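You operate a simulated robot arm through the tools that you are given. There is no shell and no other tool.

The job below is to be done with a simulated robot arm. You get a single attempt, and the scene is never put back.

JOB
Clear the index dial, free it, turn it back to 30 DEG and lock it.
Fine: stand the green screw element on the element bench top first; work the index lever to free and to lock. Let no part drop or roll away. Pinch, break and dent nothing; leave nothing switched on.
Where things are to end (x, y in the base frame): green screw element within 9 cm of [54, -47].

The check looks at the end state, three seconds after you hand in, the way a careful person would. Anything else that was tipped, shoved, dropped, spilled or broken makes it a failure.

ROBOT AND FRAMES
A 6-joint arm with a two-finger parallel gripper, fixed in place. Base frame: the origin is at the foot of the arm, x ahead of it, y to its left, z up; the work surface is at about z = 85. Readings come in cm, degrees, newtons and seconds.
Its first joint turns from -166.0 to 166.0 degrees. Payload 3.91 kg.
The TCP is the grasp point between the finger pads, 3 cm short of the fingertips. In the tool frame z runs along the fingers and y along their closing line. The gripper opens to 11 cm. The fingers are 2 cm wide and 1 cm thick; the gripper's body (4.8 by 11.2 cm) begins 5.5 cm behind the TCP.
Orientation is that of the tool frame in the base frame, as a unit quaternion [x, y, z, w]. With the fingers straight down and closing along the base's y, the tool's x points along the base's -x, its y along +y and its z along -z.

CONTROLS
- The arm moves only by the tool step_arm. Its argument "motion" is a list of rows, each a list of 7 numbers: the turn, a rotation vector about the base's x, y, z in degrees, then the shift along the base's x, y, z in cm, then the opening in per cent of the stroke, from 0 (shut) to 100 (fully open). In form: [[ax, ay, az, dx, dy, dz, fingers], ...]. A call has 1 to 20 rows; each row shifts and turns the commanded pose from where the row before left it. A row lasts 0.2 s, in which the tool goes at most 5 cm and 8.6 degrees; a call with a longer step from one row to the next is refused whole, and so is a gripper value outside its range. Where a pose cannot be reached the arm comes as near as it can. A force on the tool above 40 N (or 10 N above the force at the start of the call, whichever is more), or a blocked arm, ends the call early, and 0.2 s more pass. Each finger travels about 15.3 cm/s and halts on what it meets, pressing with about 28 N; the grip force reading is that of the motor and also rises with nothing between the fingers. The clock runs only during rows and for 0.2 s after the last one: add rows that do not move to give the fingers time. It gives the time, the measured TCP pose, the force on the tool (base axes), the opening and the grip force at its end, in the units of the frame above (readings bear some noise), with the torque about the TCP (base axes, N m) and any sound that the robot's microphone picked up.
- Cameras (640 x 400 px; columns grow to the right, rows downward): "scene" is fixed at [22.75, 65.44, 160.5]; the picture's right is [-0.94, -0.35, 0.00], its down [-0.30, 0.78, -0.55] and it looks along [0.19, -0.51, -0.84] (base axes); focal length 218 px, centre (320, 200). "wrist" rides on the gripper at [7.2, 1.7, -10.3] in the tool frame; the picture's right is [-0.23, 0.97, 0.00], its down [-0.76, -0.18, -0.62] and it looks along [-0.61, -0.14, 0.78] (tool axes); focal length 222 px, centre (320, 200). There is no depth. A picture from a camera that has moved, and an enlarged one, comes with that camera's place and axes in the base frame and with its lens. The place of the scene camera against the robot may be out by one fixed shift of up to 2.5 cm in any direction.
- capture(camera): a new picture of that camera. It takes no simulated time.
- zoom(camera, box): a new picture of the part [left, top, right, bottom] of that camera's present view, enlarged. It takes no simulated time.
- job_done(): hands the job in; it is judged then, once.

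Places have to be worked out from the pictures, the camera data and where the tool is seen. Open the gripper and draw the arm clear of the work before you hand the job in, unless the task says otherwise.

The tools are called after ">>>" as a command line: name --pt "numbers of a row" for each row, then --argument value for the rest, lists and objects as JSON in quotes. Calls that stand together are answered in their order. step_arm: Moves the arm, as the interface text tells. Its arguments: {"type":"object","properties":{"motion":{"type":"array","items":{"type":"array","items":{"type":"number"}}}},"required":["motion"]} The other tools are called the same way: capture (camera) takes a picture; zoom (camera, box) takes an enlarged picture of a part of a camera's view; job_done () hands the job in.

At the start:

```text
time_s: 0.0
eef_pos: [41.42, -20.67, 117.8]
tool_rot: [0.0, 1.0, -0.001, 0.0]
force: [-0.3, -0.2, 1.2]
ft_torque: [0.02, 0.03, 0.01]
opening: 11.0
finger_force: 0.1
```

scene: 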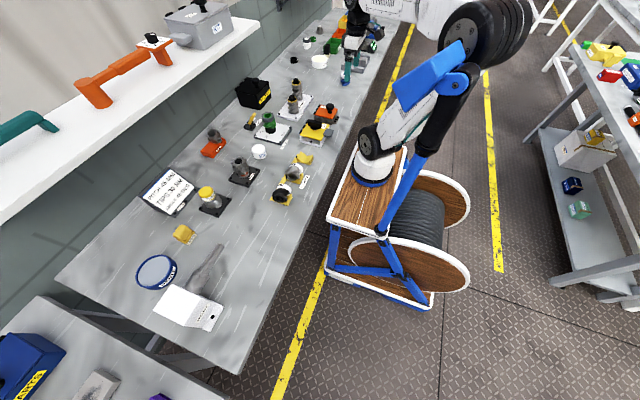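
wrist: 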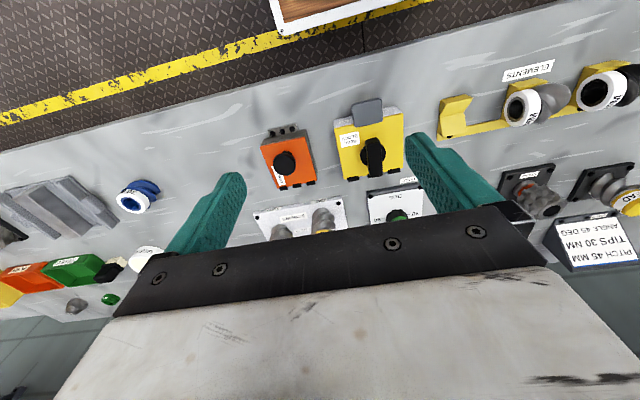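

I start by looking at the bench in detail before moving anything; the first pictures show many devices, labelled stations and possible dials.

>>> zoom --camera "scene" --box '[200, 70, 360, 170]'

>>> zoom --camera "scene" --box '[120, 120, 320, 245]'

>>> zoom --camera "scene" --box '[270, 0, 430, 100]'

>>> zoom --camera "scene" --box '[0, 230, 270, 400]'

>>> zoom --camera "wrist" --box '[220, 60, 460, 210]'

>>> zoom --camera "wrist" --box '[420, 40, 640, 280]'

>>> zoom --camera "wrist" --box '[0, 150, 200, 350]'

```text
4.00 times, centred on (280, 120) of scene
camera zoom: at [22.75, 65.44, 160.5], right [-0.94, -0.35, 0.0], down [-0.3, 0.78, -0.55], along [0.19, -0.51, -0.84], focal length 872 px, centre (480, 520)
```

zoom: 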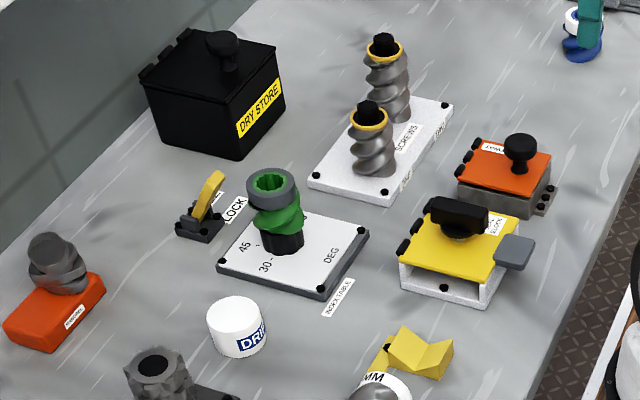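

```text
3.20 times, centred on (220, 182) of scene
camera zoom: at [22.75, 65.44, 160.5], right [-0.94, -0.35, 0.0], down [-0.3, 0.78, -0.55], along [0.19, -0.51, -0.84], focal length 697 px, centre (640, 256)
```

zoom: 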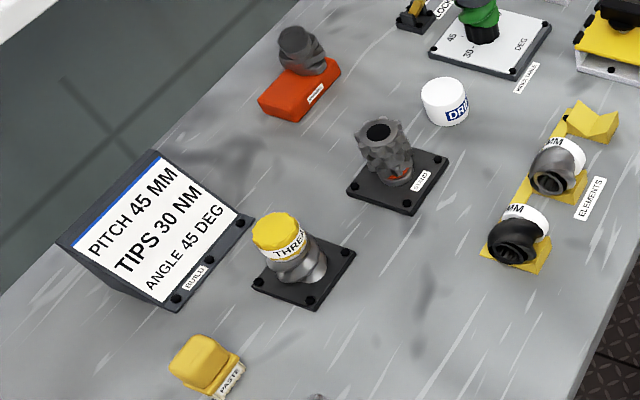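

```text
4.00 times, centred on (350, 50) of scene
camera zoom: at [22.75, 65.44, 160.5], right [-0.94, -0.35, 0.0], down [-0.3, 0.78, -0.55], along [0.19, -0.51, -0.84], focal length 872 px, centre (200, 800)
```

zoom: 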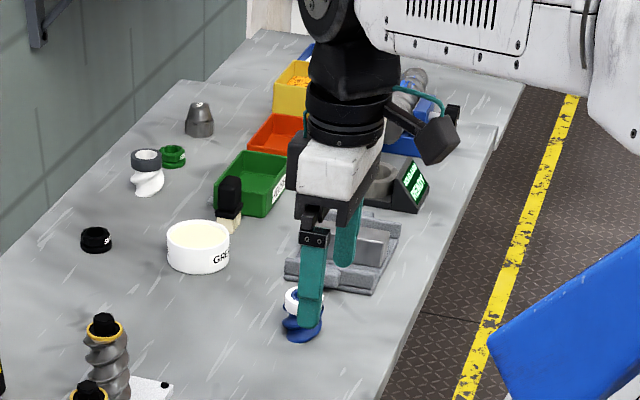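

```text
2.35 times, centred on (135, 315) of scene
camera zoom: at [22.75, 65.44, 160.5], right [-0.94, -0.35, 0.0], down [-0.3, 0.78, -0.55], along [0.19, -0.51, -0.84], focal length 513 px, centre (755, -71)
```

zoom: 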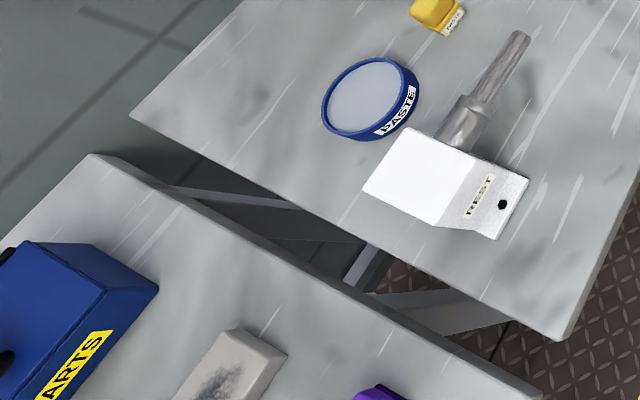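

```text
2.67 times, centred on (340, 135) of wrist
camera zoom: at [34.19, -18.99, 128.19], right [0.23, 0.97, 0.0], down [0.76, -0.18, 0.62], along [0.61, -0.14, -0.78], focal length 592 px, centre (267, 373)
```

zoom: 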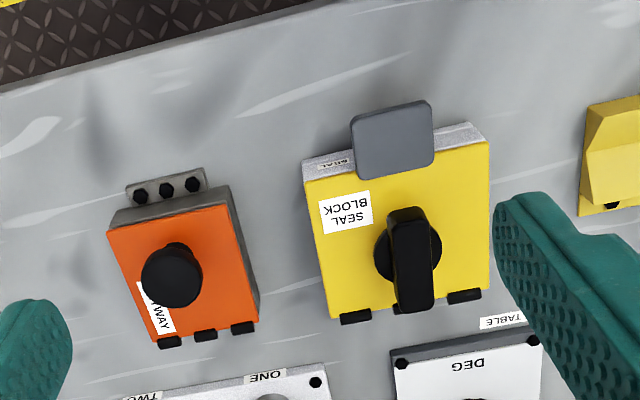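

```text
1.67 times, centred on (530, 160) of wrist
camera zoom: at [34.19, -18.99, 128.19], right [0.23, 0.97, 0.0], down [0.76, -0.18, 0.62], along [0.61, -0.14, -0.78], focal length 370 px, centre (-30, 267)
```

zoom: 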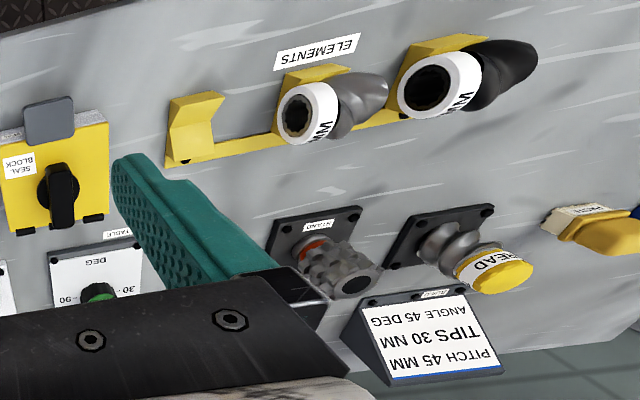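

```text
2.00 times, centred on (100, 250) of wrist
camera zoom: at [34.19, -18.99, 128.19], right [0.23, 0.97, 0.0], down [0.76, -0.18, 0.62], along [0.61, -0.14, -0.78], focal length 444 px, centre (760, 100)
```

zoom: 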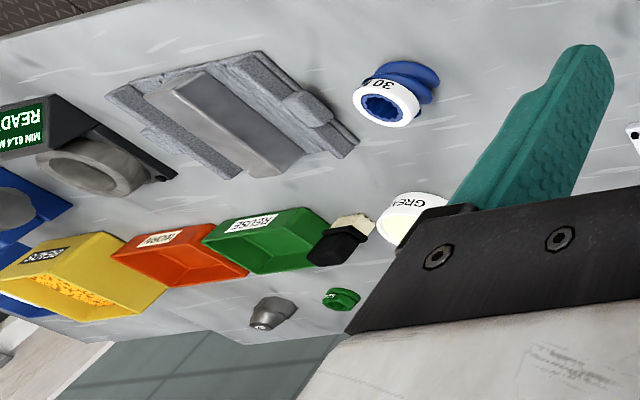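

The dial plate ("INDEX TABLE", DEG) sits near (76, -8) with the green element on it and a yellow lever with a LOCK label beside it. I zoom in further to read the marks and the lever.

>>> zoom --camera "scene" --box '[240, 100, 304, 150]'

>>> zoom --camera "scene" --box '[236, 106, 276, 132]'

>>> zoom --camera "wrist" --box '[340, 170, 440, 230]'

>>> zoom --camera "scene" --box '[290, 80, 390, 140]'

```text
8.00 times, centred on (272, 125) of scene
camera zoom: at [22.75, 65.44, 160.5], right [-0.94, -0.35, 0.0], down [-0.3, 0.78, -0.55], along [0.19, -0.51, -0.84], focal length 1743 px, centre (704, 800)
```

zoom: 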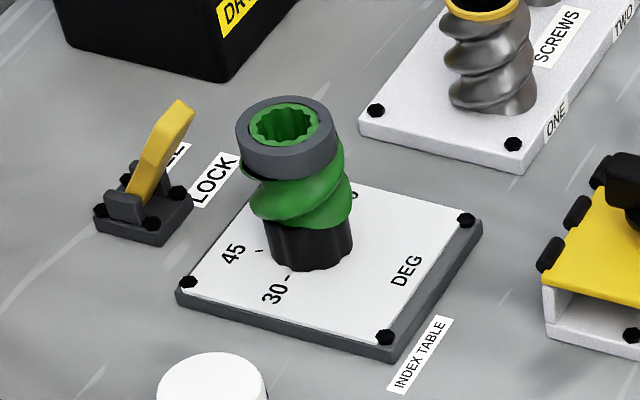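

```text
15.38 times, centred on (256, 119) of scene
camera zoom: at [22.75, 65.44, 160.5], right [-0.94, -0.35, 0.0], down [-0.3, 0.78, -0.55], along [0.19, -0.51, -0.84], focal length 3352 px, centre (1305, 1446)
```

zoom: 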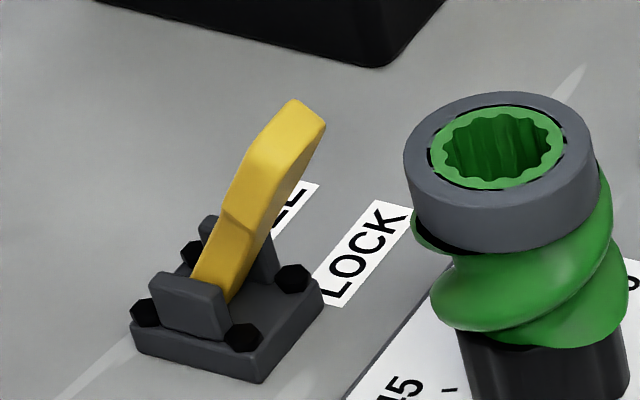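

```text
6.40 times, centred on (390, 200) of wrist
camera zoom: at [34.19, -18.99, 128.19], right [0.23, 0.97, 0.0], down [0.76, -0.18, 0.62], along [0.61, -0.14, -0.78], focal length 1422 px, centre (-128, 200)
```

zoom: 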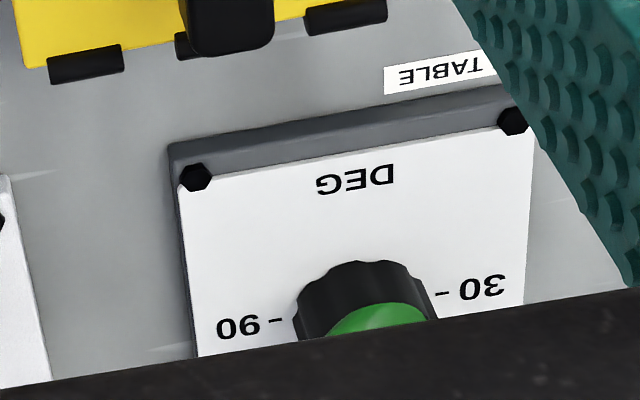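

```text
6.40 times, centred on (340, 110) of scene
camera zoom: at [22.75, 65.44, 160.5], right [-0.94, -0.35, 0.0], down [-0.3, 0.78, -0.55], along [0.19, -0.51, -0.84], focal length 1395 px, centre (192, 776)
```

zoom: 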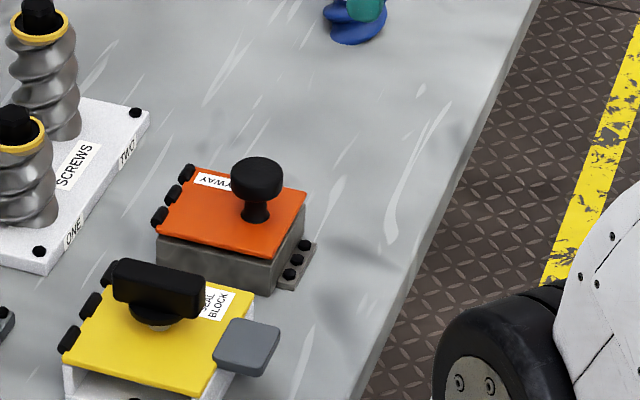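

The lever leans toward the LOCK label side (toward the robot, -x), so it reads locked now. I bring the wrist camera over the dial at safe height for a better look.

>>> step_arm --pt "0 0 0 3.3 1.6 0.5 100" --pt "0 0 0 3.3 1.6 0.5 100" --pt "0 0 0 3.3 1.6 0.5 100" --pt "0 0 0 3.3 1.6 0.5 100" --pt "0 0 0 3.3 1.6 0 100" --pt "0 0 0 3.3 1.6 0 100" --pt "0 0 0 3.3 1.6 0 100"

>>> capture --camera "wrist"

>>> capture --camera "scene"

```text
time_s: 1.6
eef_pos: [64.42, -9.5, 119.7]
tool_rot: [0.0, 1.0, 0.0, -0.001]
force: [0.2, 0.1, -0.4]
ft_torque: [0.0, 0.02, 0.04]
opening: 10.99
finger_force: 0.0
```

```text
taken
camera wrist: at [57.17, -7.76, 130.18], right [0.23, 0.97, 0.0], down [0.76, -0.18, 0.62], along [0.61, -0.14, -0.78], focal length 222 px, centre (320, 200)
```

wrist: 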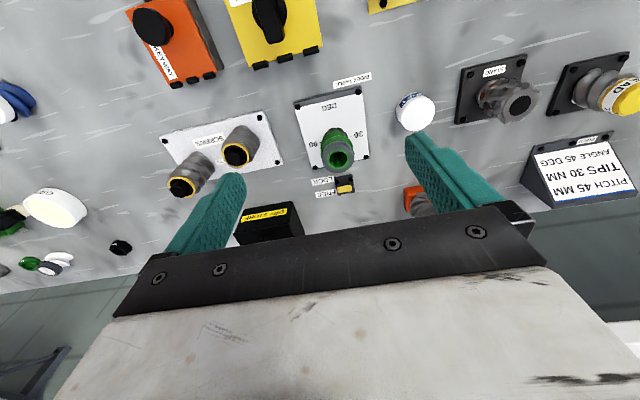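

```text
taken
```

scene: 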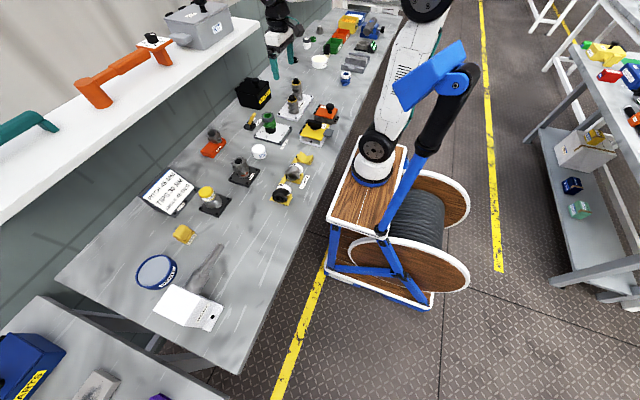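

The dial with the green element and the lever behind it are now in the wrist view. I zoom to measure positions and read marks.

>>> zoom --camera "wrist" --box '[280, 70, 400, 200]'

>>> zoom --camera "wrist" --box '[300, 165, 370, 205]'

>>> zoom --camera "scene" --box '[300, 40, 400, 110]'

```text
3.08 times, centred on (340, 135) of wrist
camera zoom: at [57.17, -7.76, 130.18], right [0.23, 0.97, 0.0], down [0.76, -0.18, 0.62], along [0.61, -0.14, -0.78], focal length 684 px, centre (258, 400)
```

zoom: 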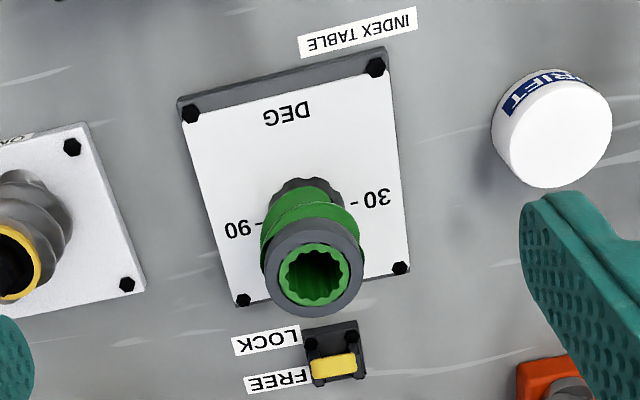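

```text
9.14 times, centred on (335, 185) of wrist
camera zoom: at [57.17, -7.76, 130.18], right [0.23, 0.97, 0.0], down [0.76, -0.18, 0.62], along [0.61, -0.14, -0.78], focal length 2031 px, centre (183, 337)
```

zoom: 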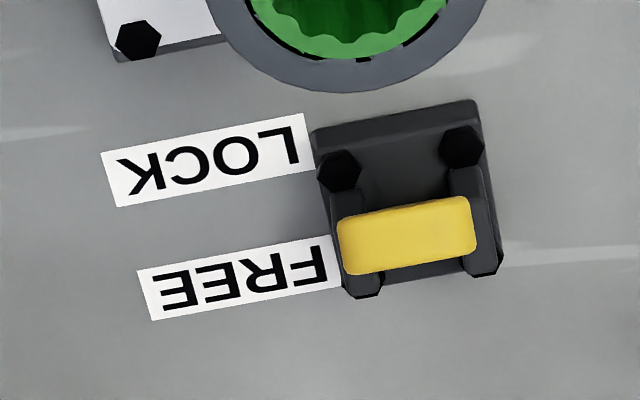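

```text
5.71 times, centred on (350, 75) of scene
camera zoom: at [22.75, 65.44, 160.5], right [-0.94, -0.35, 0.0], down [-0.3, 0.78, -0.55], along [0.19, -0.51, -0.84], focal length 1245 px, centre (149, 914)
```

zoom: 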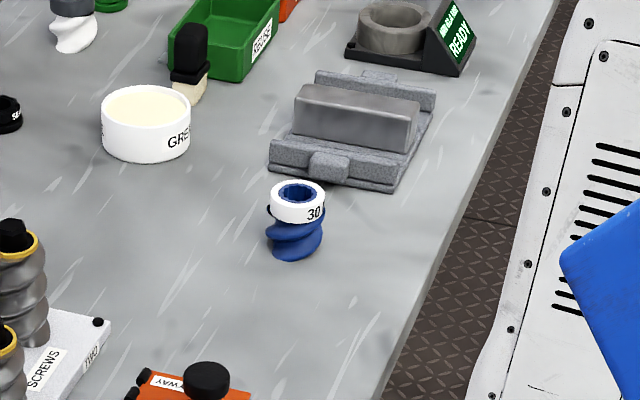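

From the wrist view I place the plate centre near (75.5, -8.8), the element axis near (75.9, -8.7) with its top at about z = 96, and the lever pivot near (88.6, -8.8) with its tip near (83.3, -9, 95), leaning to LOCK. I zoom on the element from the fixed camera to get its heights.

>>> zoom --camera "scene" --box '[252, 106, 292, 136]'

>>> zoom --camera "wrist" --box '[300, 100, 380, 180]'

```text
13.33 times, centred on (272, 121) of scene
camera zoom: at [22.75, 65.44, 160.5], right [-0.94, -0.35, 0.0], down [-0.3, 0.78, -0.55], along [0.19, -0.51, -0.84], focal length 2905 px, centre (960, 1253)
```

zoom: 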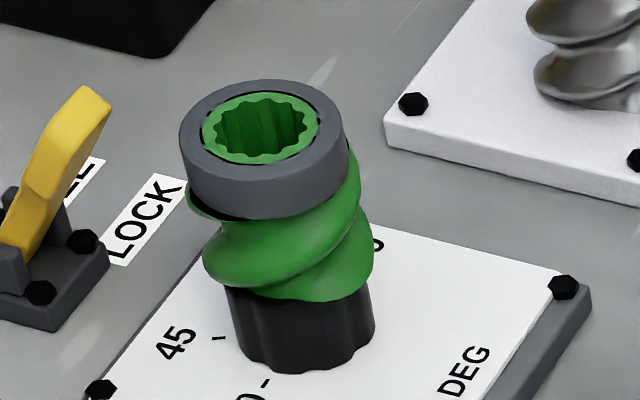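

```text
5.00 times, centred on (340, 140) of wrist
camera zoom: at [57.17, -7.76, 130.18], right [0.23, 0.97, 0.0], down [0.76, -0.18, 0.62], along [0.61, -0.14, -0.78], focal length 1111 px, centre (220, 500)
```

zoom: 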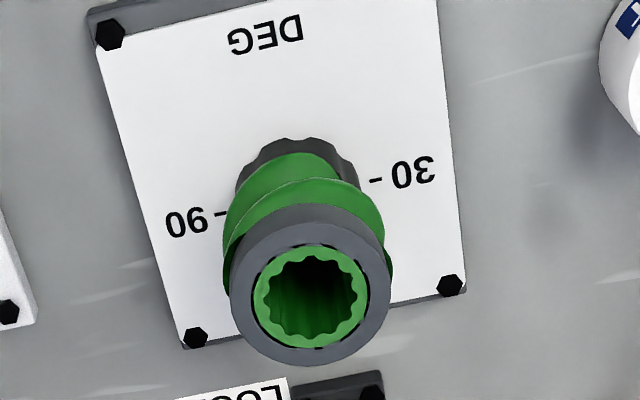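

Element: top ~z 96.4, gray collar down to ~94.2, green body down to ~90.5, black knob below that. I move above it and descend part way, then check centring with the wrist camera.

>>> step_arm --pt "0 0 0 3 0.2 0 100" --pt "0 0 0 3 0.2 0 100" --pt "0 0 0 3 0.2 0 100" --pt "0 0 0 2.5 0.15 0 100" --pt "0 0 0 0 0 -3 100" --pt "0 0 0 0 0 -3 100" --pt "0 0 0 0 0 -3 100" --pt "0 0 0 0 0 -3 100" --pt "0 0 0 0 0 0 100"

>>> capture --camera "wrist"

>>> zoom --camera "scene" --box '[222, 90, 302, 140]'

```text
time_s: 3.6
eef_pos: [75.96, -8.75, 107.7]
tool_rot: [0.001, 1.0, -0.001, 0.0]
force: [0.4, 0.4, -0.6]
ft_torque: [0.01, 0.03, 0.01]
opening: 10.98
finger_force: 0.0
```

```text
taken
camera wrist: at [68.7, -6.95, 118.13], right [0.23, 0.97, 0.0], down [0.76, -0.18, 0.62], along [0.61, -0.14, -0.78], focal length 222 px, centre (320, 200)
```

wrist: 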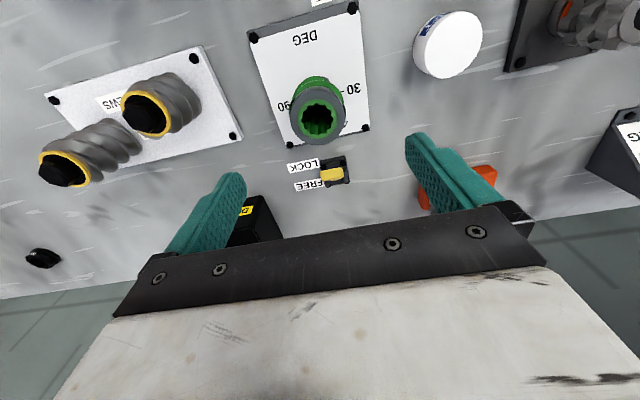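

```text
8.00 times, centred on (262, 115) of scene
camera zoom: at [22.75, 65.44, 160.5], right [-0.94, -0.35, 0.0], down [-0.3, 0.78, -0.55], along [0.19, -0.51, -0.84], focal length 1743 px, centre (784, 880)
```

zoom: 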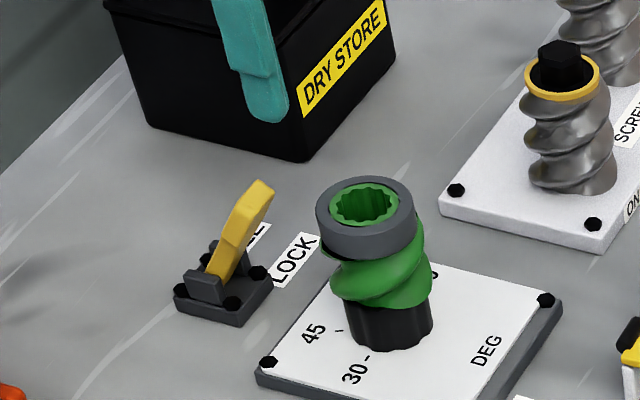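

Centring looks close. I zoom the wrist view to refine the element's axis.

>>> zoom --camera "wrist" --box '[260, 40, 380, 190]'

>>> zoom --camera "wrist" --box '[285, 70, 355, 150]'

```text
2.67 times, centred on (320, 115) of wrist
camera zoom: at [68.7, -6.95, 118.13], right [0.23, 0.97, 0.0], down [0.76, -0.18, 0.62], along [0.61, -0.14, -0.78], focal length 592 px, centre (320, 427)
```

zoom: 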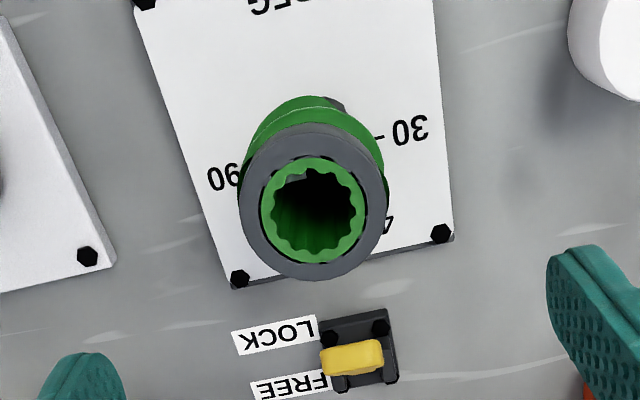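

```text
5.00 times, centred on (320, 110) of wrist
camera zoom: at [68.7, -6.95, 118.13], right [0.23, 0.97, 0.0], down [0.76, -0.18, 0.62], along [0.61, -0.14, -0.78], focal length 1111 px, centre (320, 650)
```

zoom: 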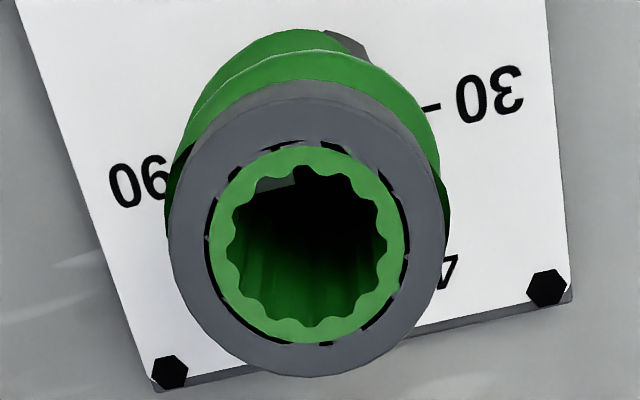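

Element axis ≈ (75.9, -8.8), collar Ø ≈ 5.5 cm; the tool is centred. I descend so the pads span the collar (TCP z ≈ 94) and close gently in steps.

>>> step_arm --pt "0 0 0 0 0 -3.5 100" --pt "0 0 0 0 0 -3.5 100" --pt "0 0 0 0 0 -3.5 100" --pt "0 0 0 0 0 -2.9 100" --pt "0 0 0 0 0 0 100" --pt "0 0 0 0 0 0 75" --pt "0 0 0 0 0 0 60" --pt "0 0 0 0 0 0 54" --pt "0 0 0 0 0 0 54"

>>> capture --camera "wrist"

>>> zoom --camera "scene" --box '[222, 90, 302, 140]'

```text
time_s: 5.6
eef_pos: [76.07, -8.66, 94.58]
tool_rot: [0.001, 1.0, -0.001, -0.001]
force: [0.8, -0.5, -0.3]
ft_torque: [-0.02, -0.01, -0.02]
opening: 6.04
finger_force: 0.3
```

```text
taken
camera wrist: at [68.87, -6.95, 104.88], right [0.23, 0.97, 0.0], down [0.76, -0.18, 0.62], along [0.61, -0.14, -0.78], focal length 222 px, centre (320, 200)
```

wrist: 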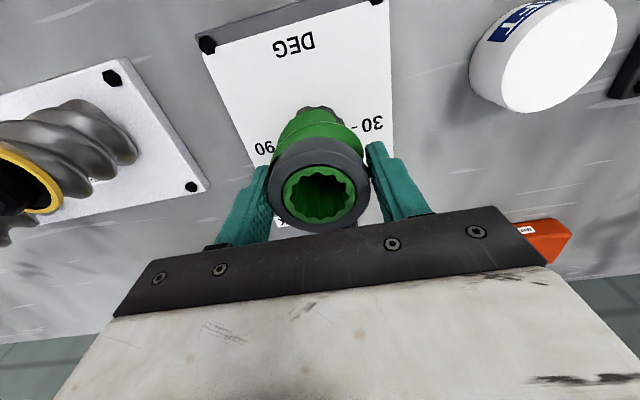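

```text
8.00 times, centred on (262, 115) of scene
camera zoom: at [22.75, 65.44, 160.5], right [-0.94, -0.35, 0.0], down [-0.3, 0.78, -0.55], along [0.19, -0.51, -0.84], focal length 1743 px, centre (784, 880)
```

zoom: 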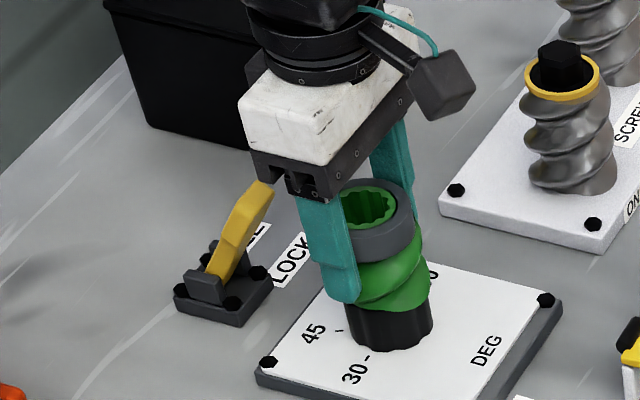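

Fingers straddle the collar at 6.0 cm opening. I zoom to verify fore-aft centring before the final squeeze.

>>> zoom --camera "wrist" --box '[220, 90, 420, 240]'

```text
2.67 times, centred on (320, 165) of wrist
camera zoom: at [68.87, -6.95, 104.88], right [0.23, 0.97, 0.0], down [0.76, -0.18, 0.62], along [0.61, -0.14, -0.78], focal length 592 px, centre (320, 293)
```

zoom: 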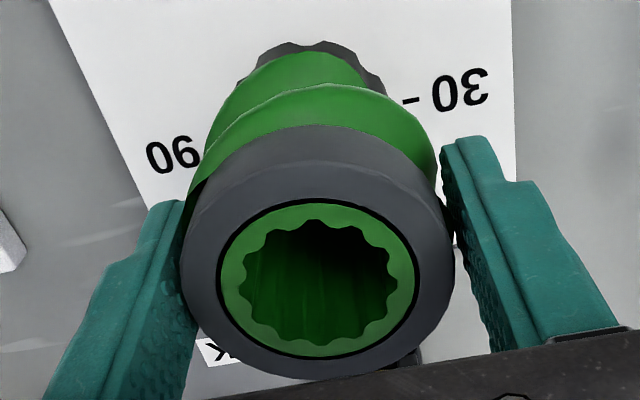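

Collar centre ≈ (75.8, -8.55), well within the pads. I nudge -0.2 cm in x, then close to grip.

>>> step_arm --pt "0 0 0 -0.2 0 -0.3 54" --pt "0 0 0 0 0 0 50" --pt "0 0 0 0 0 0 47" --pt "0 0 0 0 0 0 44" --pt "0 0 0 0 0 0 42" --pt "0 0 0 0 0 0 42"

>>> zoom --camera "scene" --box '[222, 90, 302, 140]'

```text
time_s: 7.0
eef_pos: [75.75, -8.69, 94.16]
tool_rot: [0.001, 1.0, -0.002, 0.001]
force: [6.9, -0.3, 12.5]
ft_torque: [0.36, -0.23, -0.15]
opening: 5.84
finger_force: 27.6
```

```text
8.00 times, centred on (262, 115) of scene
camera zoom: at [22.75, 65.44, 160.5], right [-0.94, -0.35, 0.0], down [-0.3, 0.78, -0.55], along [0.19, -0.51, -0.84], focal length 1743 px, centre (784, 880)
```

zoom: 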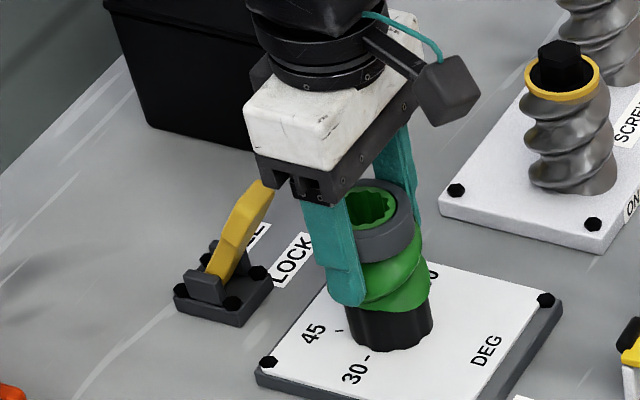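

Gripped at 5.84 cm with 27.6 N. I lift slowly straight up and watch the force.

>>> step_arm --pt "0 0 0 0 0 0.3 42" --pt "0 0 0 0 0 0.4 42" --pt "0 0 0 0 0 0.5 42" --pt "0 0 0 0 0 0.5 42"

>>> zoom --camera "scene" --box '[222, 90, 302, 140]'

```text
time_s: 8.0
eef_pos: [75.75, -8.78, 95.84]
tool_rot: [0.001, 1.0, -0.001, -0.001]
force: [0.3, 0.1, -5.6]
ft_torque: [0.01, 0.05, 0.02]
opening: 5.83
finger_force: 28.5
```

```text
8.00 times, centred on (262, 115) of scene
camera zoom: at [22.75, 65.44, 160.5], right [-0.94, -0.35, 0.0], down [-0.3, 0.78, -0.55], along [0.19, -0.51, -0.84], focal length 1743 px, centre (784, 880)
```

zoom: 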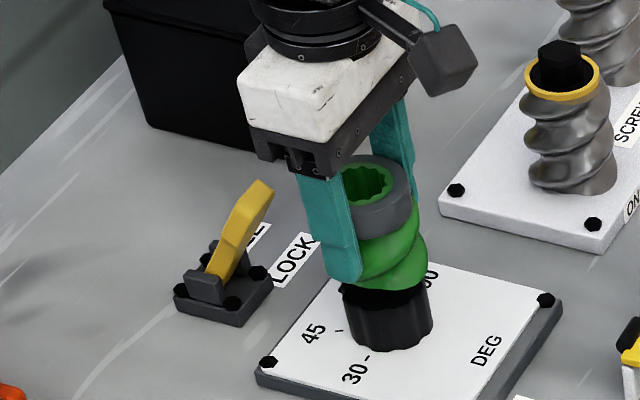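

The element is rising with its weight (~5.6 N) on the gripper while the black dial stays. I keep lifting.

>>> step_arm --pt "0 0 0 0 0 1 42" --pt "0 0 0 0 0 1 42" --pt "0 0 0 0 0 1 42" --pt "0 0 0 0 0 1.5 42" --pt "0 0 0 0 0 1.5 42"

>>> zoom --camera "scene" --box '[222, 90, 302, 140]'

>>> capture --camera "wrist"

```text
time_s: 9.2
eef_pos: [75.78, -8.84, 101.92]
tool_rot: [0.001, 1.0, -0.001, -0.001]
force: [0.7, 0.4, -6.5]
ft_torque: [-0.06, 0.02, -0.01]
opening: 5.85
finger_force: 28.0
```

```text
8.00 times, centred on (262, 115) of scene
camera zoom: at [22.75, 65.44, 160.5], right [-0.94, -0.35, 0.0], down [-0.3, 0.78, -0.55], along [0.19, -0.51, -0.84], focal length 1743 px, centre (784, 880)
```

zoom: 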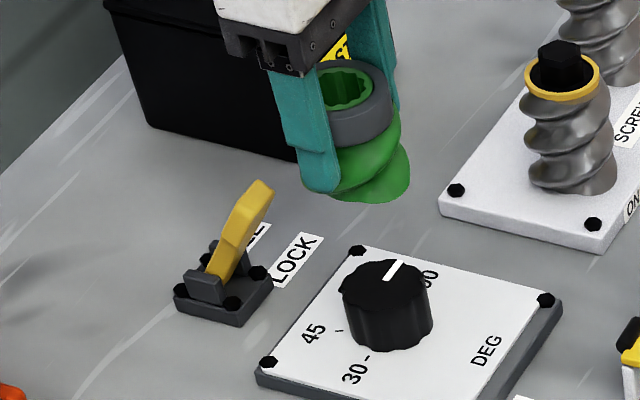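

```text
taken
camera wrist: at [68.6, -7.07, 112.23], right [0.23, 0.97, 0.0], down [0.76, -0.18, 0.62], along [0.61, -0.14, -0.78], focal length 222 px, centre (320, 200)
```

wrist: 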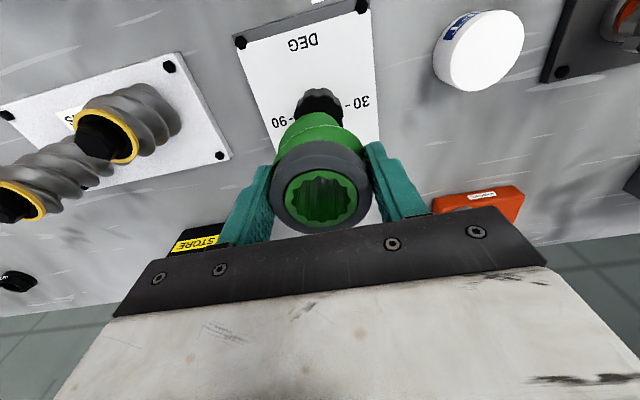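

The dial's white pointer is now visible, pointing toward the -y side (60/90 region). I raise the element and carry it high over to (54, -47).

>>> step_arm --pt "0 0 0 0 0 3 42" --pt "0 0 0 0 0 4 42" --pt "0 0 0 0 0 4 42" --pt "0 0 0 0 0 2 42" --pt "0 0 0 -0.8 -1.4 0 42" --pt "0 0 0 -1.55 -2.72 0 42" --pt "0 0 0 -1.6 -2.8 0 42" --pt "0 0 0 -1.6 -2.8 0 42" --pt "0 0 0 -1.6 -2.8 0 42" --pt "0 0 0 -1.6 -2.8 0 42" --pt "0 0 0 -1.6 -2.8 0 42" --pt "0 0 0 -1.6 -2.8 0 42" --pt "0 0 0 -1.6 -2.8 0 42" --pt "0 0 0 -1.6 -2.8 0 42"

>>> capture --camera "wrist"

>>> capture --camera "scene"

```text
time_s: 12.2
eef_pos: [60.83, -35.03, 114.91]
tool_rot: [0.0, 1.0, 0.0, 0.0]
force: [0.1, 0.2, -5.6]
ft_torque: [-0.03, 0.02, 0.02]
opening: 5.85
finger_force: 28.1
```

```text
taken
camera wrist: at [53.59, -33.4, 125.22], right [0.23, 0.97, 0.0], down [0.76, -0.18, 0.62], along [0.61, -0.14, -0.78], focal length 222 px, centre (320, 200)
```

wrist: 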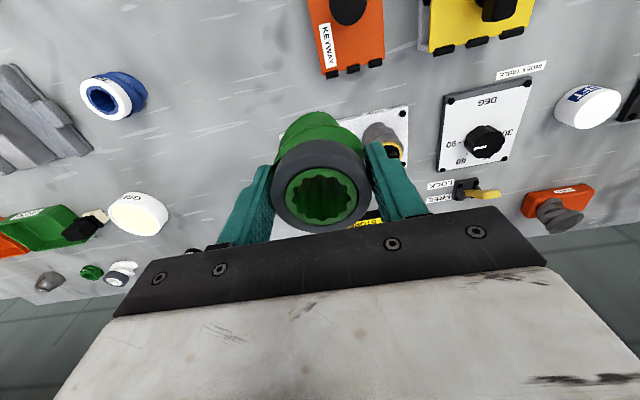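

```text
taken
```

scene: 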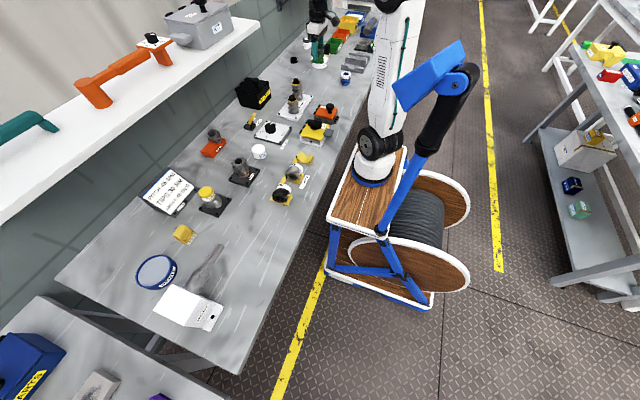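

From here the dial is in clear view; I zoom on it and the lever, and check the free space near (54, -47).

>>> zoom --camera "wrist" --box '[430, 70, 550, 170]'

>>> zoom --camera "wrist" --box '[420, 165, 520, 215]'

>>> zoom --camera "scene" --box '[236, 100, 316, 150]'

```text
4.00 times, centred on (490, 120) of wrist
camera zoom: at [53.59, -33.4, 125.22], right [0.23, 0.97, 0.0], down [0.76, -0.18, 0.62], along [0.61, -0.14, -0.78], focal length 888 px, centre (-360, 520)
```

zoom: 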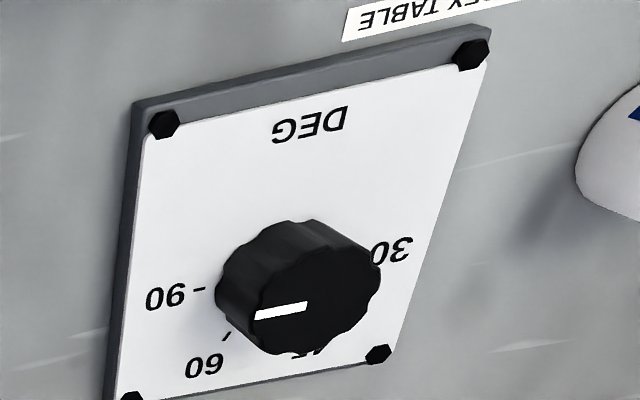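

```text
6.40 times, centred on (470, 190) of wrist
camera zoom: at [53.59, -33.4, 125.22], right [0.23, 0.97, 0.0], down [0.76, -0.18, 0.62], along [0.61, -0.14, -0.78], focal length 1422 px, centre (-640, 264)
```

zoom: 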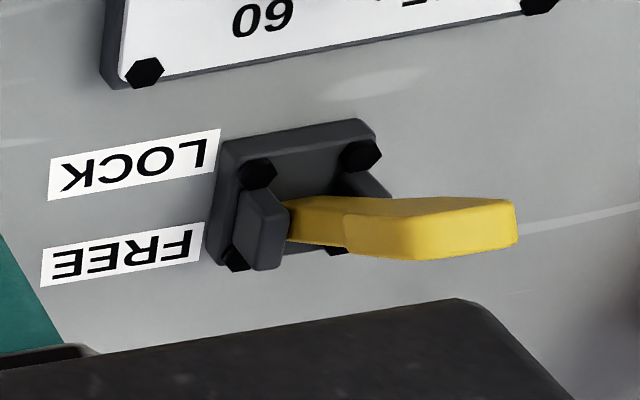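

```text
8.00 times, centred on (276, 125) of scene
camera zoom: at [22.75, 65.44, 160.5], right [-0.94, -0.35, 0.0], down [-0.3, 0.78, -0.55], along [0.19, -0.51, -0.84], focal length 1743 px, centre (672, 800)
```

zoom: 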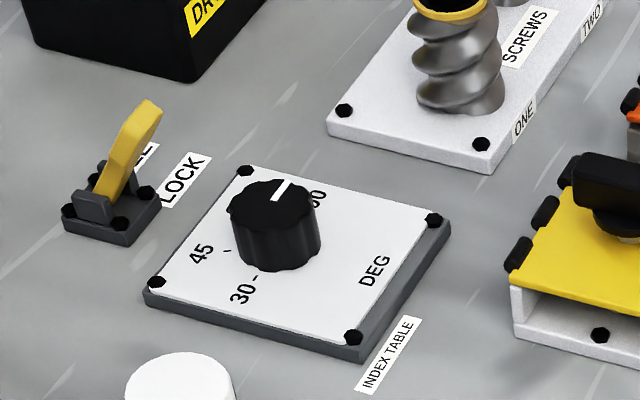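

The dial pointer points along -y, at the 90 mark; 60, 45, 30 follow counter-clockwise (via +x) with 30 at +y, about 180° away. Now I carry the element the rest of the way over (54, -47).

>>> step_arm --pt "0 0 0 -1.6 -2.8 0 42" --pt "0 0 0 -1.6 -2.8 0 42" --pt "0 0 0 -1.6 -2.8 0 42" --pt "0 0 0 -1.3 -2.3 0 42" --pt "0 0 0 -0.7 -1.2 0 42" --pt "0 0 0 0 0 -3 42" --pt "0 0 0 0 0 -3 42" --pt "0 0 0 0 0 -3 42" --pt "0 0 0 0 0 0 42"

>>> capture --camera "wrist"

>>> zoom --camera "scene" --box '[270, 40, 398, 120]'

```text
time_s: 14.2
eef_pos: [53.8, -47.24, 106.06]
tool_rot: [0.001, 1.0, -0.001, 0.0]
force: [0.1, 0.3, -5.8]
ft_torque: [-0.04, -0.01, -0.03]
opening: 5.82
finger_force: 27.7
```

```text
taken
camera wrist: at [46.61, -45.46, 116.33], right [0.23, 0.97, 0.0], down [0.76, -0.18, 0.62], along [0.61, -0.14, -0.78], focal length 222 px, centre (320, 200)
```

wrist: 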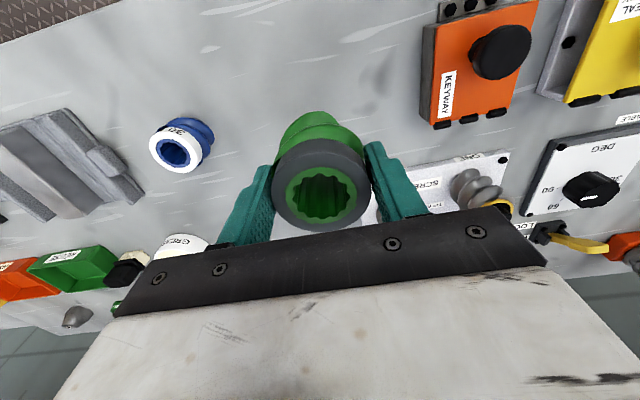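

```text
5.00 times, centred on (334, 80) of scene
camera zoom: at [22.75, 65.44, 160.5], right [-0.94, -0.35, 0.0], down [-0.3, 0.78, -0.55], along [0.19, -0.51, -0.84], focal length 1090 px, centre (250, 800)
```

zoom: 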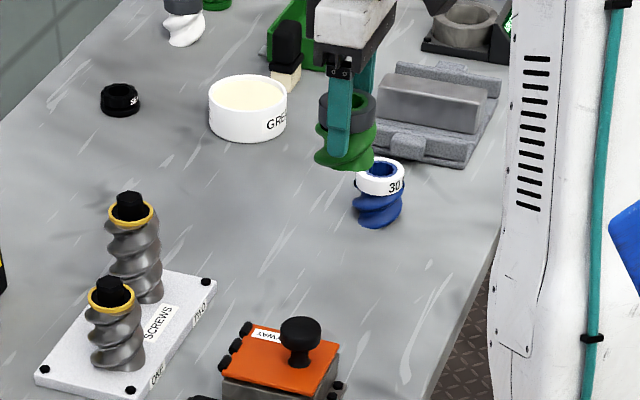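

The bench at (54, -47) is clear (blue element ~18 cm away, KEYWAY block ~11 cm away). I descend to just above the surface.

>>> step_arm --pt "0 0 0 0.1 0.1 -3 42" --pt "0 0 0 0 0 -3 42" --pt "0 0 0 0 0 -3 42" --pt "0 0 0 0 0 -3 42" --pt "0 0 0 0 0 -2 42" --pt "0 0 0 0 0 -1 42" --pt "0 0 0 0 0 0 42"

>>> zoom --camera "scene" --box '[302, 70, 382, 120]'

```text
time_s: 15.8
eef_pos: [53.99, -47.19, 90.74]
tool_rot: [0.001, 1.0, -0.002, 0.0]
force: [0.2, -0.9, -5.5]
ft_torque: [-0.02, 0.02, -0.02]
opening: 5.82
finger_force: 28.4
```

```text
8.00 times, centred on (342, 95) of scene
camera zoom: at [22.75, 65.44, 160.5], right [-0.94, -0.35, 0.0], down [-0.3, 0.78, -0.55], along [0.19, -0.51, -0.84], focal length 1743 px, centre (144, 1040)
```

zoom: 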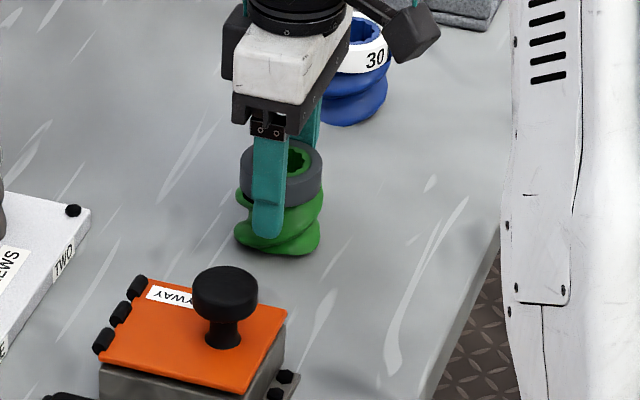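

Just above the bench now. I lower in small steps until the weight transfers.

>>> step_arm --pt "0 0 0 0 0 -0.4 42" --pt "0 0 0 0 0 -0.4 42" --pt "0 0 0 0 0 -0.3 42" --pt "0 0 0 0 0 -0.2 42" --pt "0 0 0 0 0 0 42"

>>> zoom --camera "scene" --box '[302, 70, 382, 120]'

```text
time_s: 17.0
eef_pos: [54.1, -47.27, 89.54]
tool_rot: [0.001, 1.0, -0.002, 0.001]
force: [0.6, -4.4, 17.4]
ft_torque: [0.39, -0.05, -0.04]
opening: 5.85
finger_force: 27.5
```

```text
8.00 times, centred on (342, 95) of scene
camera zoom: at [22.75, 65.44, 160.5], right [-0.94, -0.35, 0.0], down [-0.3, 0.78, -0.55], along [0.19, -0.51, -0.84], focal length 1743 px, centre (144, 1040)
```

zoom: 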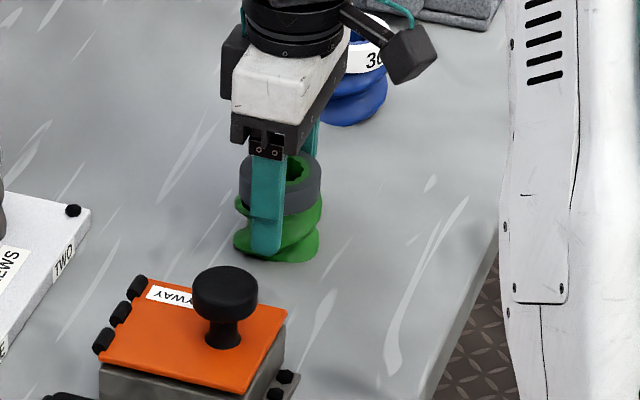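

The bench took the load (force went from -5.5 to +17 N), so the element stands at TCP z ≈ 89.5. I ease off 0.15 cm and open slowly.

>>> step_arm --pt "0 0 0 0 0 0.15 42" --pt "0 0 0 0 0 0 54" --pt "0 0 0 0 0 0 58" --pt "0 0 0 0 0 0 64" --pt "0 0 0 0 0 0 75" --pt "0 0 0 0 0 0 88" --pt "0 0 0 0 0 0 88"

>>> zoom --camera "scene" --box '[302, 70, 382, 120]'

>>> capture --camera "wrist"

```text
time_s: 18.6
eef_pos: [54.22, -47.16, 89.66]
tool_rot: [0.001, 1.0, -0.001, -0.001]
force: [-0.4, 0.3, -0.1]
ft_torque: [0.02, 0.0, 0.01]
opening: 9.68
finger_force: 0.2
```

```text
8.00 times, centred on (342, 95) of scene
camera zoom: at [22.75, 65.44, 160.5], right [-0.94, -0.35, 0.0], down [-0.3, 0.78, -0.55], along [0.19, -0.51, -0.84], focal length 1743 px, centre (144, 1040)
```

zoom: 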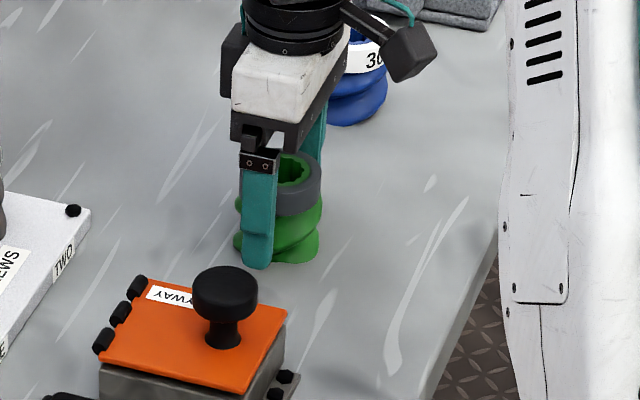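

```text
taken
camera wrist: at [46.81, -45.46, 100.01], right [0.23, 0.97, 0.0], down [0.76, -0.18, 0.62], along [0.61, -0.14, -0.78], focal length 222 px, centre (320, 200)
```

wrist: 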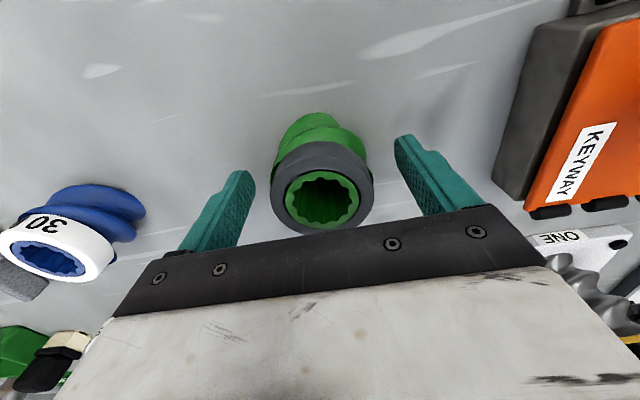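

The element stands free between the fingers. I rise straight up slowly and then verify it.

>>> step_arm --pt "0 0 0 0 0 0 95" --pt "0 0 0 0 0 1 95" --pt "0 0 0 0 0 2 95" --pt "0 0 0 0 0 3 95" --pt "0 0 0 0 0 4 95" --pt "0 0 0 0 0 4 95" --pt "0 0 0 0 0 4 95" --pt "0 0 0 0 0 4 95" --pt "0 0 0 0 0 3 95" --pt "0 0 0 0 0 0 95"

>>> capture --camera "wrist"

>>> zoom --camera "scene" --box '[302, 70, 382, 120]'

```text
time_s: 20.8
eef_pos: [53.94, -47.09, 114.85]
tool_rot: [0.001, 1.0, -0.001, 0.0]
force: [0.3, -1.0, -0.3]
ft_torque: [-0.01, 0.02, -0.06]
opening: 10.44
finger_force: 0.1
```

```text
taken
camera wrist: at [46.74, -45.35, 125.23], right [0.23, 0.97, 0.0], down [0.76, -0.18, 0.62], along [0.61, -0.14, -0.78], focal length 222 px, centre (320, 200)
```

wrist: 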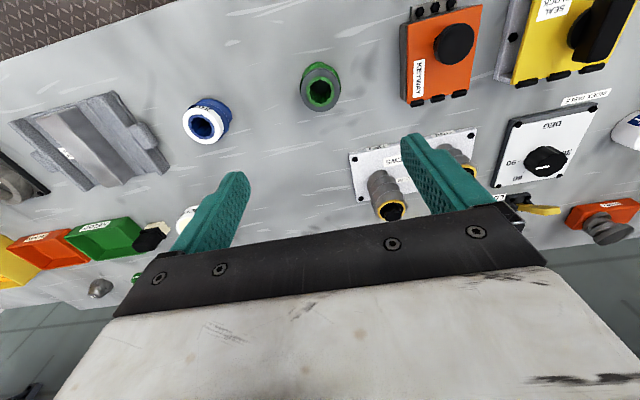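

```text
8.00 times, centred on (342, 95) of scene
camera zoom: at [22.75, 65.44, 160.5], right [-0.94, -0.35, 0.0], down [-0.3, 0.78, -0.55], along [0.19, -0.51, -0.84], focal length 1743 px, centre (144, 1040)
```

zoom: 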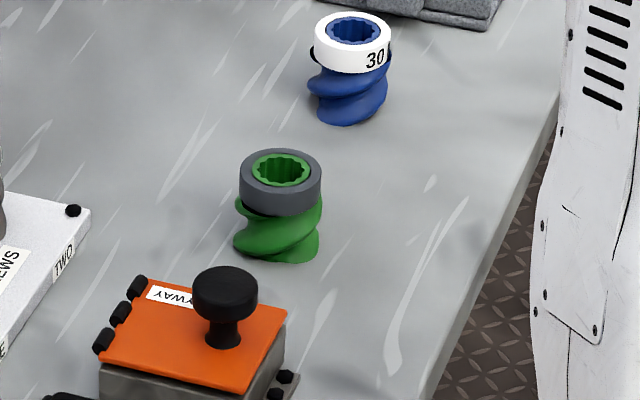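

The green element stands upright at ≈ (54, -47). Before reaching far out to the lever I want to know where the shelf's front edge is relative to the arm, so I zoom on it.

>>> zoom --camera "scene" --box '[130, 0, 330, 120]'

>>> zoom --camera "scene" --box '[0, 60, 200, 300]'

>>> capture --camera "scene"

```text
3.20 times, centred on (230, 60) of scene
camera zoom: at [22.75, 65.44, 160.5], right [-0.94, -0.35, 0.0], down [-0.3, 0.78, -0.55], along [0.19, -0.51, -0.84], focal length 697 px, centre (608, 648)
```

zoom: 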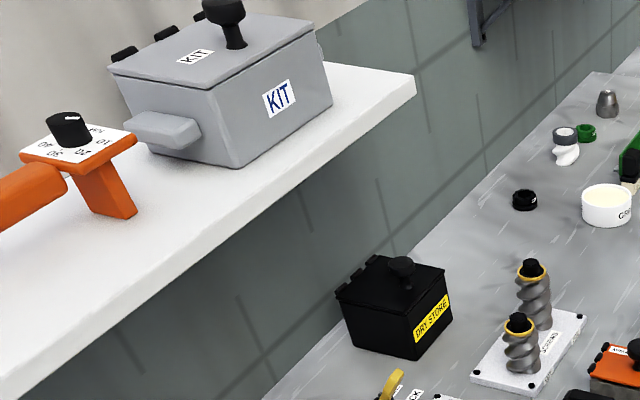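

```text
1.67 times, centred on (100, 180) of scene
camera zoom: at [22.75, 65.44, 160.5], right [-0.94, -0.35, 0.0], down [-0.3, 0.78, -0.55], along [0.19, -0.51, -0.84], focal length 363 px, centre (687, 233)
```

zoom: 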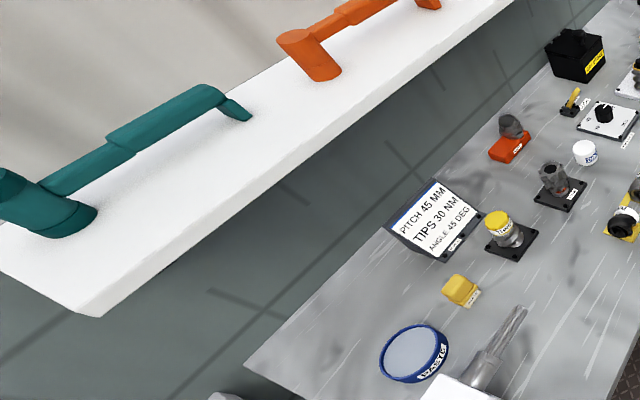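

```text
taken
```

scene: 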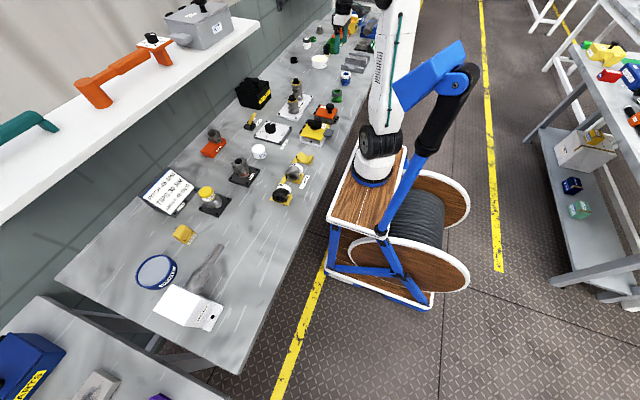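

The shelf's front edge works out to x ≈ 93 at z ≈ 119, so for the lever I'll tilt the tool (fingers pointing forward) to keep the wrist back. First I return high above the dial and tilt by 30°.

>>> step_arm --pt "0 0 0 0.8 1.4 0 95" --pt "0 0 0 1.6 2.8 0 95" --pt "0 0 0 1.6 2.8 0 95" --pt "0 0 0 1.6 2.8 0 95" --pt "0 0 0 1.6 2.8 0 95" --pt "0 0 0 1.6 2.8 0 95" --pt "0 0 0 1.6 2.8 0 95" --pt "0 0 0 1.6 2.8 0 95" --pt "0 0 0 1.6 2.8 0 95" --pt "0 0 0 1.6 2.8 0 80" --pt "0 0 0 1.6 2.8 0 60" --pt "0 0 0 1.6 2.8 0 55" --pt "0 0 0 1.6 2.8 0 55" --pt "0 0 0 1.6 2.8 0 55" --pt "0 0 0 0.8 1.4 0 55" --pt "0 0 0 0 0 0 55"

>>> capture --camera "wrist"

```text
time_s: 24.2
eef_pos: [76.27, -7.96, 114.77]
tool_rot: [0.001, 1.0, -0.001, 0.0]
force: [-0.2, 0.2, -0.4]
ft_torque: [-0.02, 0.03, 0.0]
opening: 6.07
finger_force: 0.1
```

```text
taken
camera wrist: at [69.11, -6.21, 125.08], right [0.23, 0.97, 0.0], down [0.76, -0.18, 0.62], along [0.61, -0.14, -0.78], focal length 222 px, centre (320, 200)
```

wrist: 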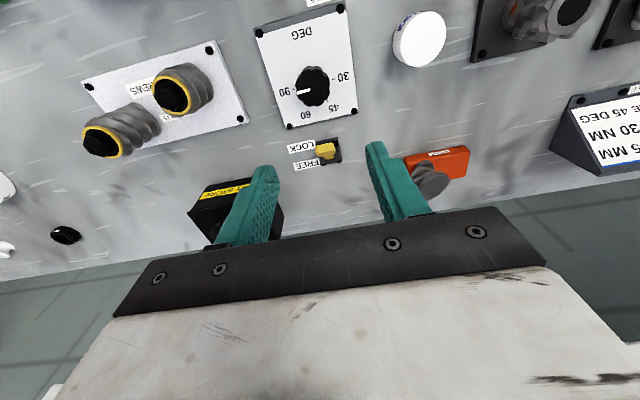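

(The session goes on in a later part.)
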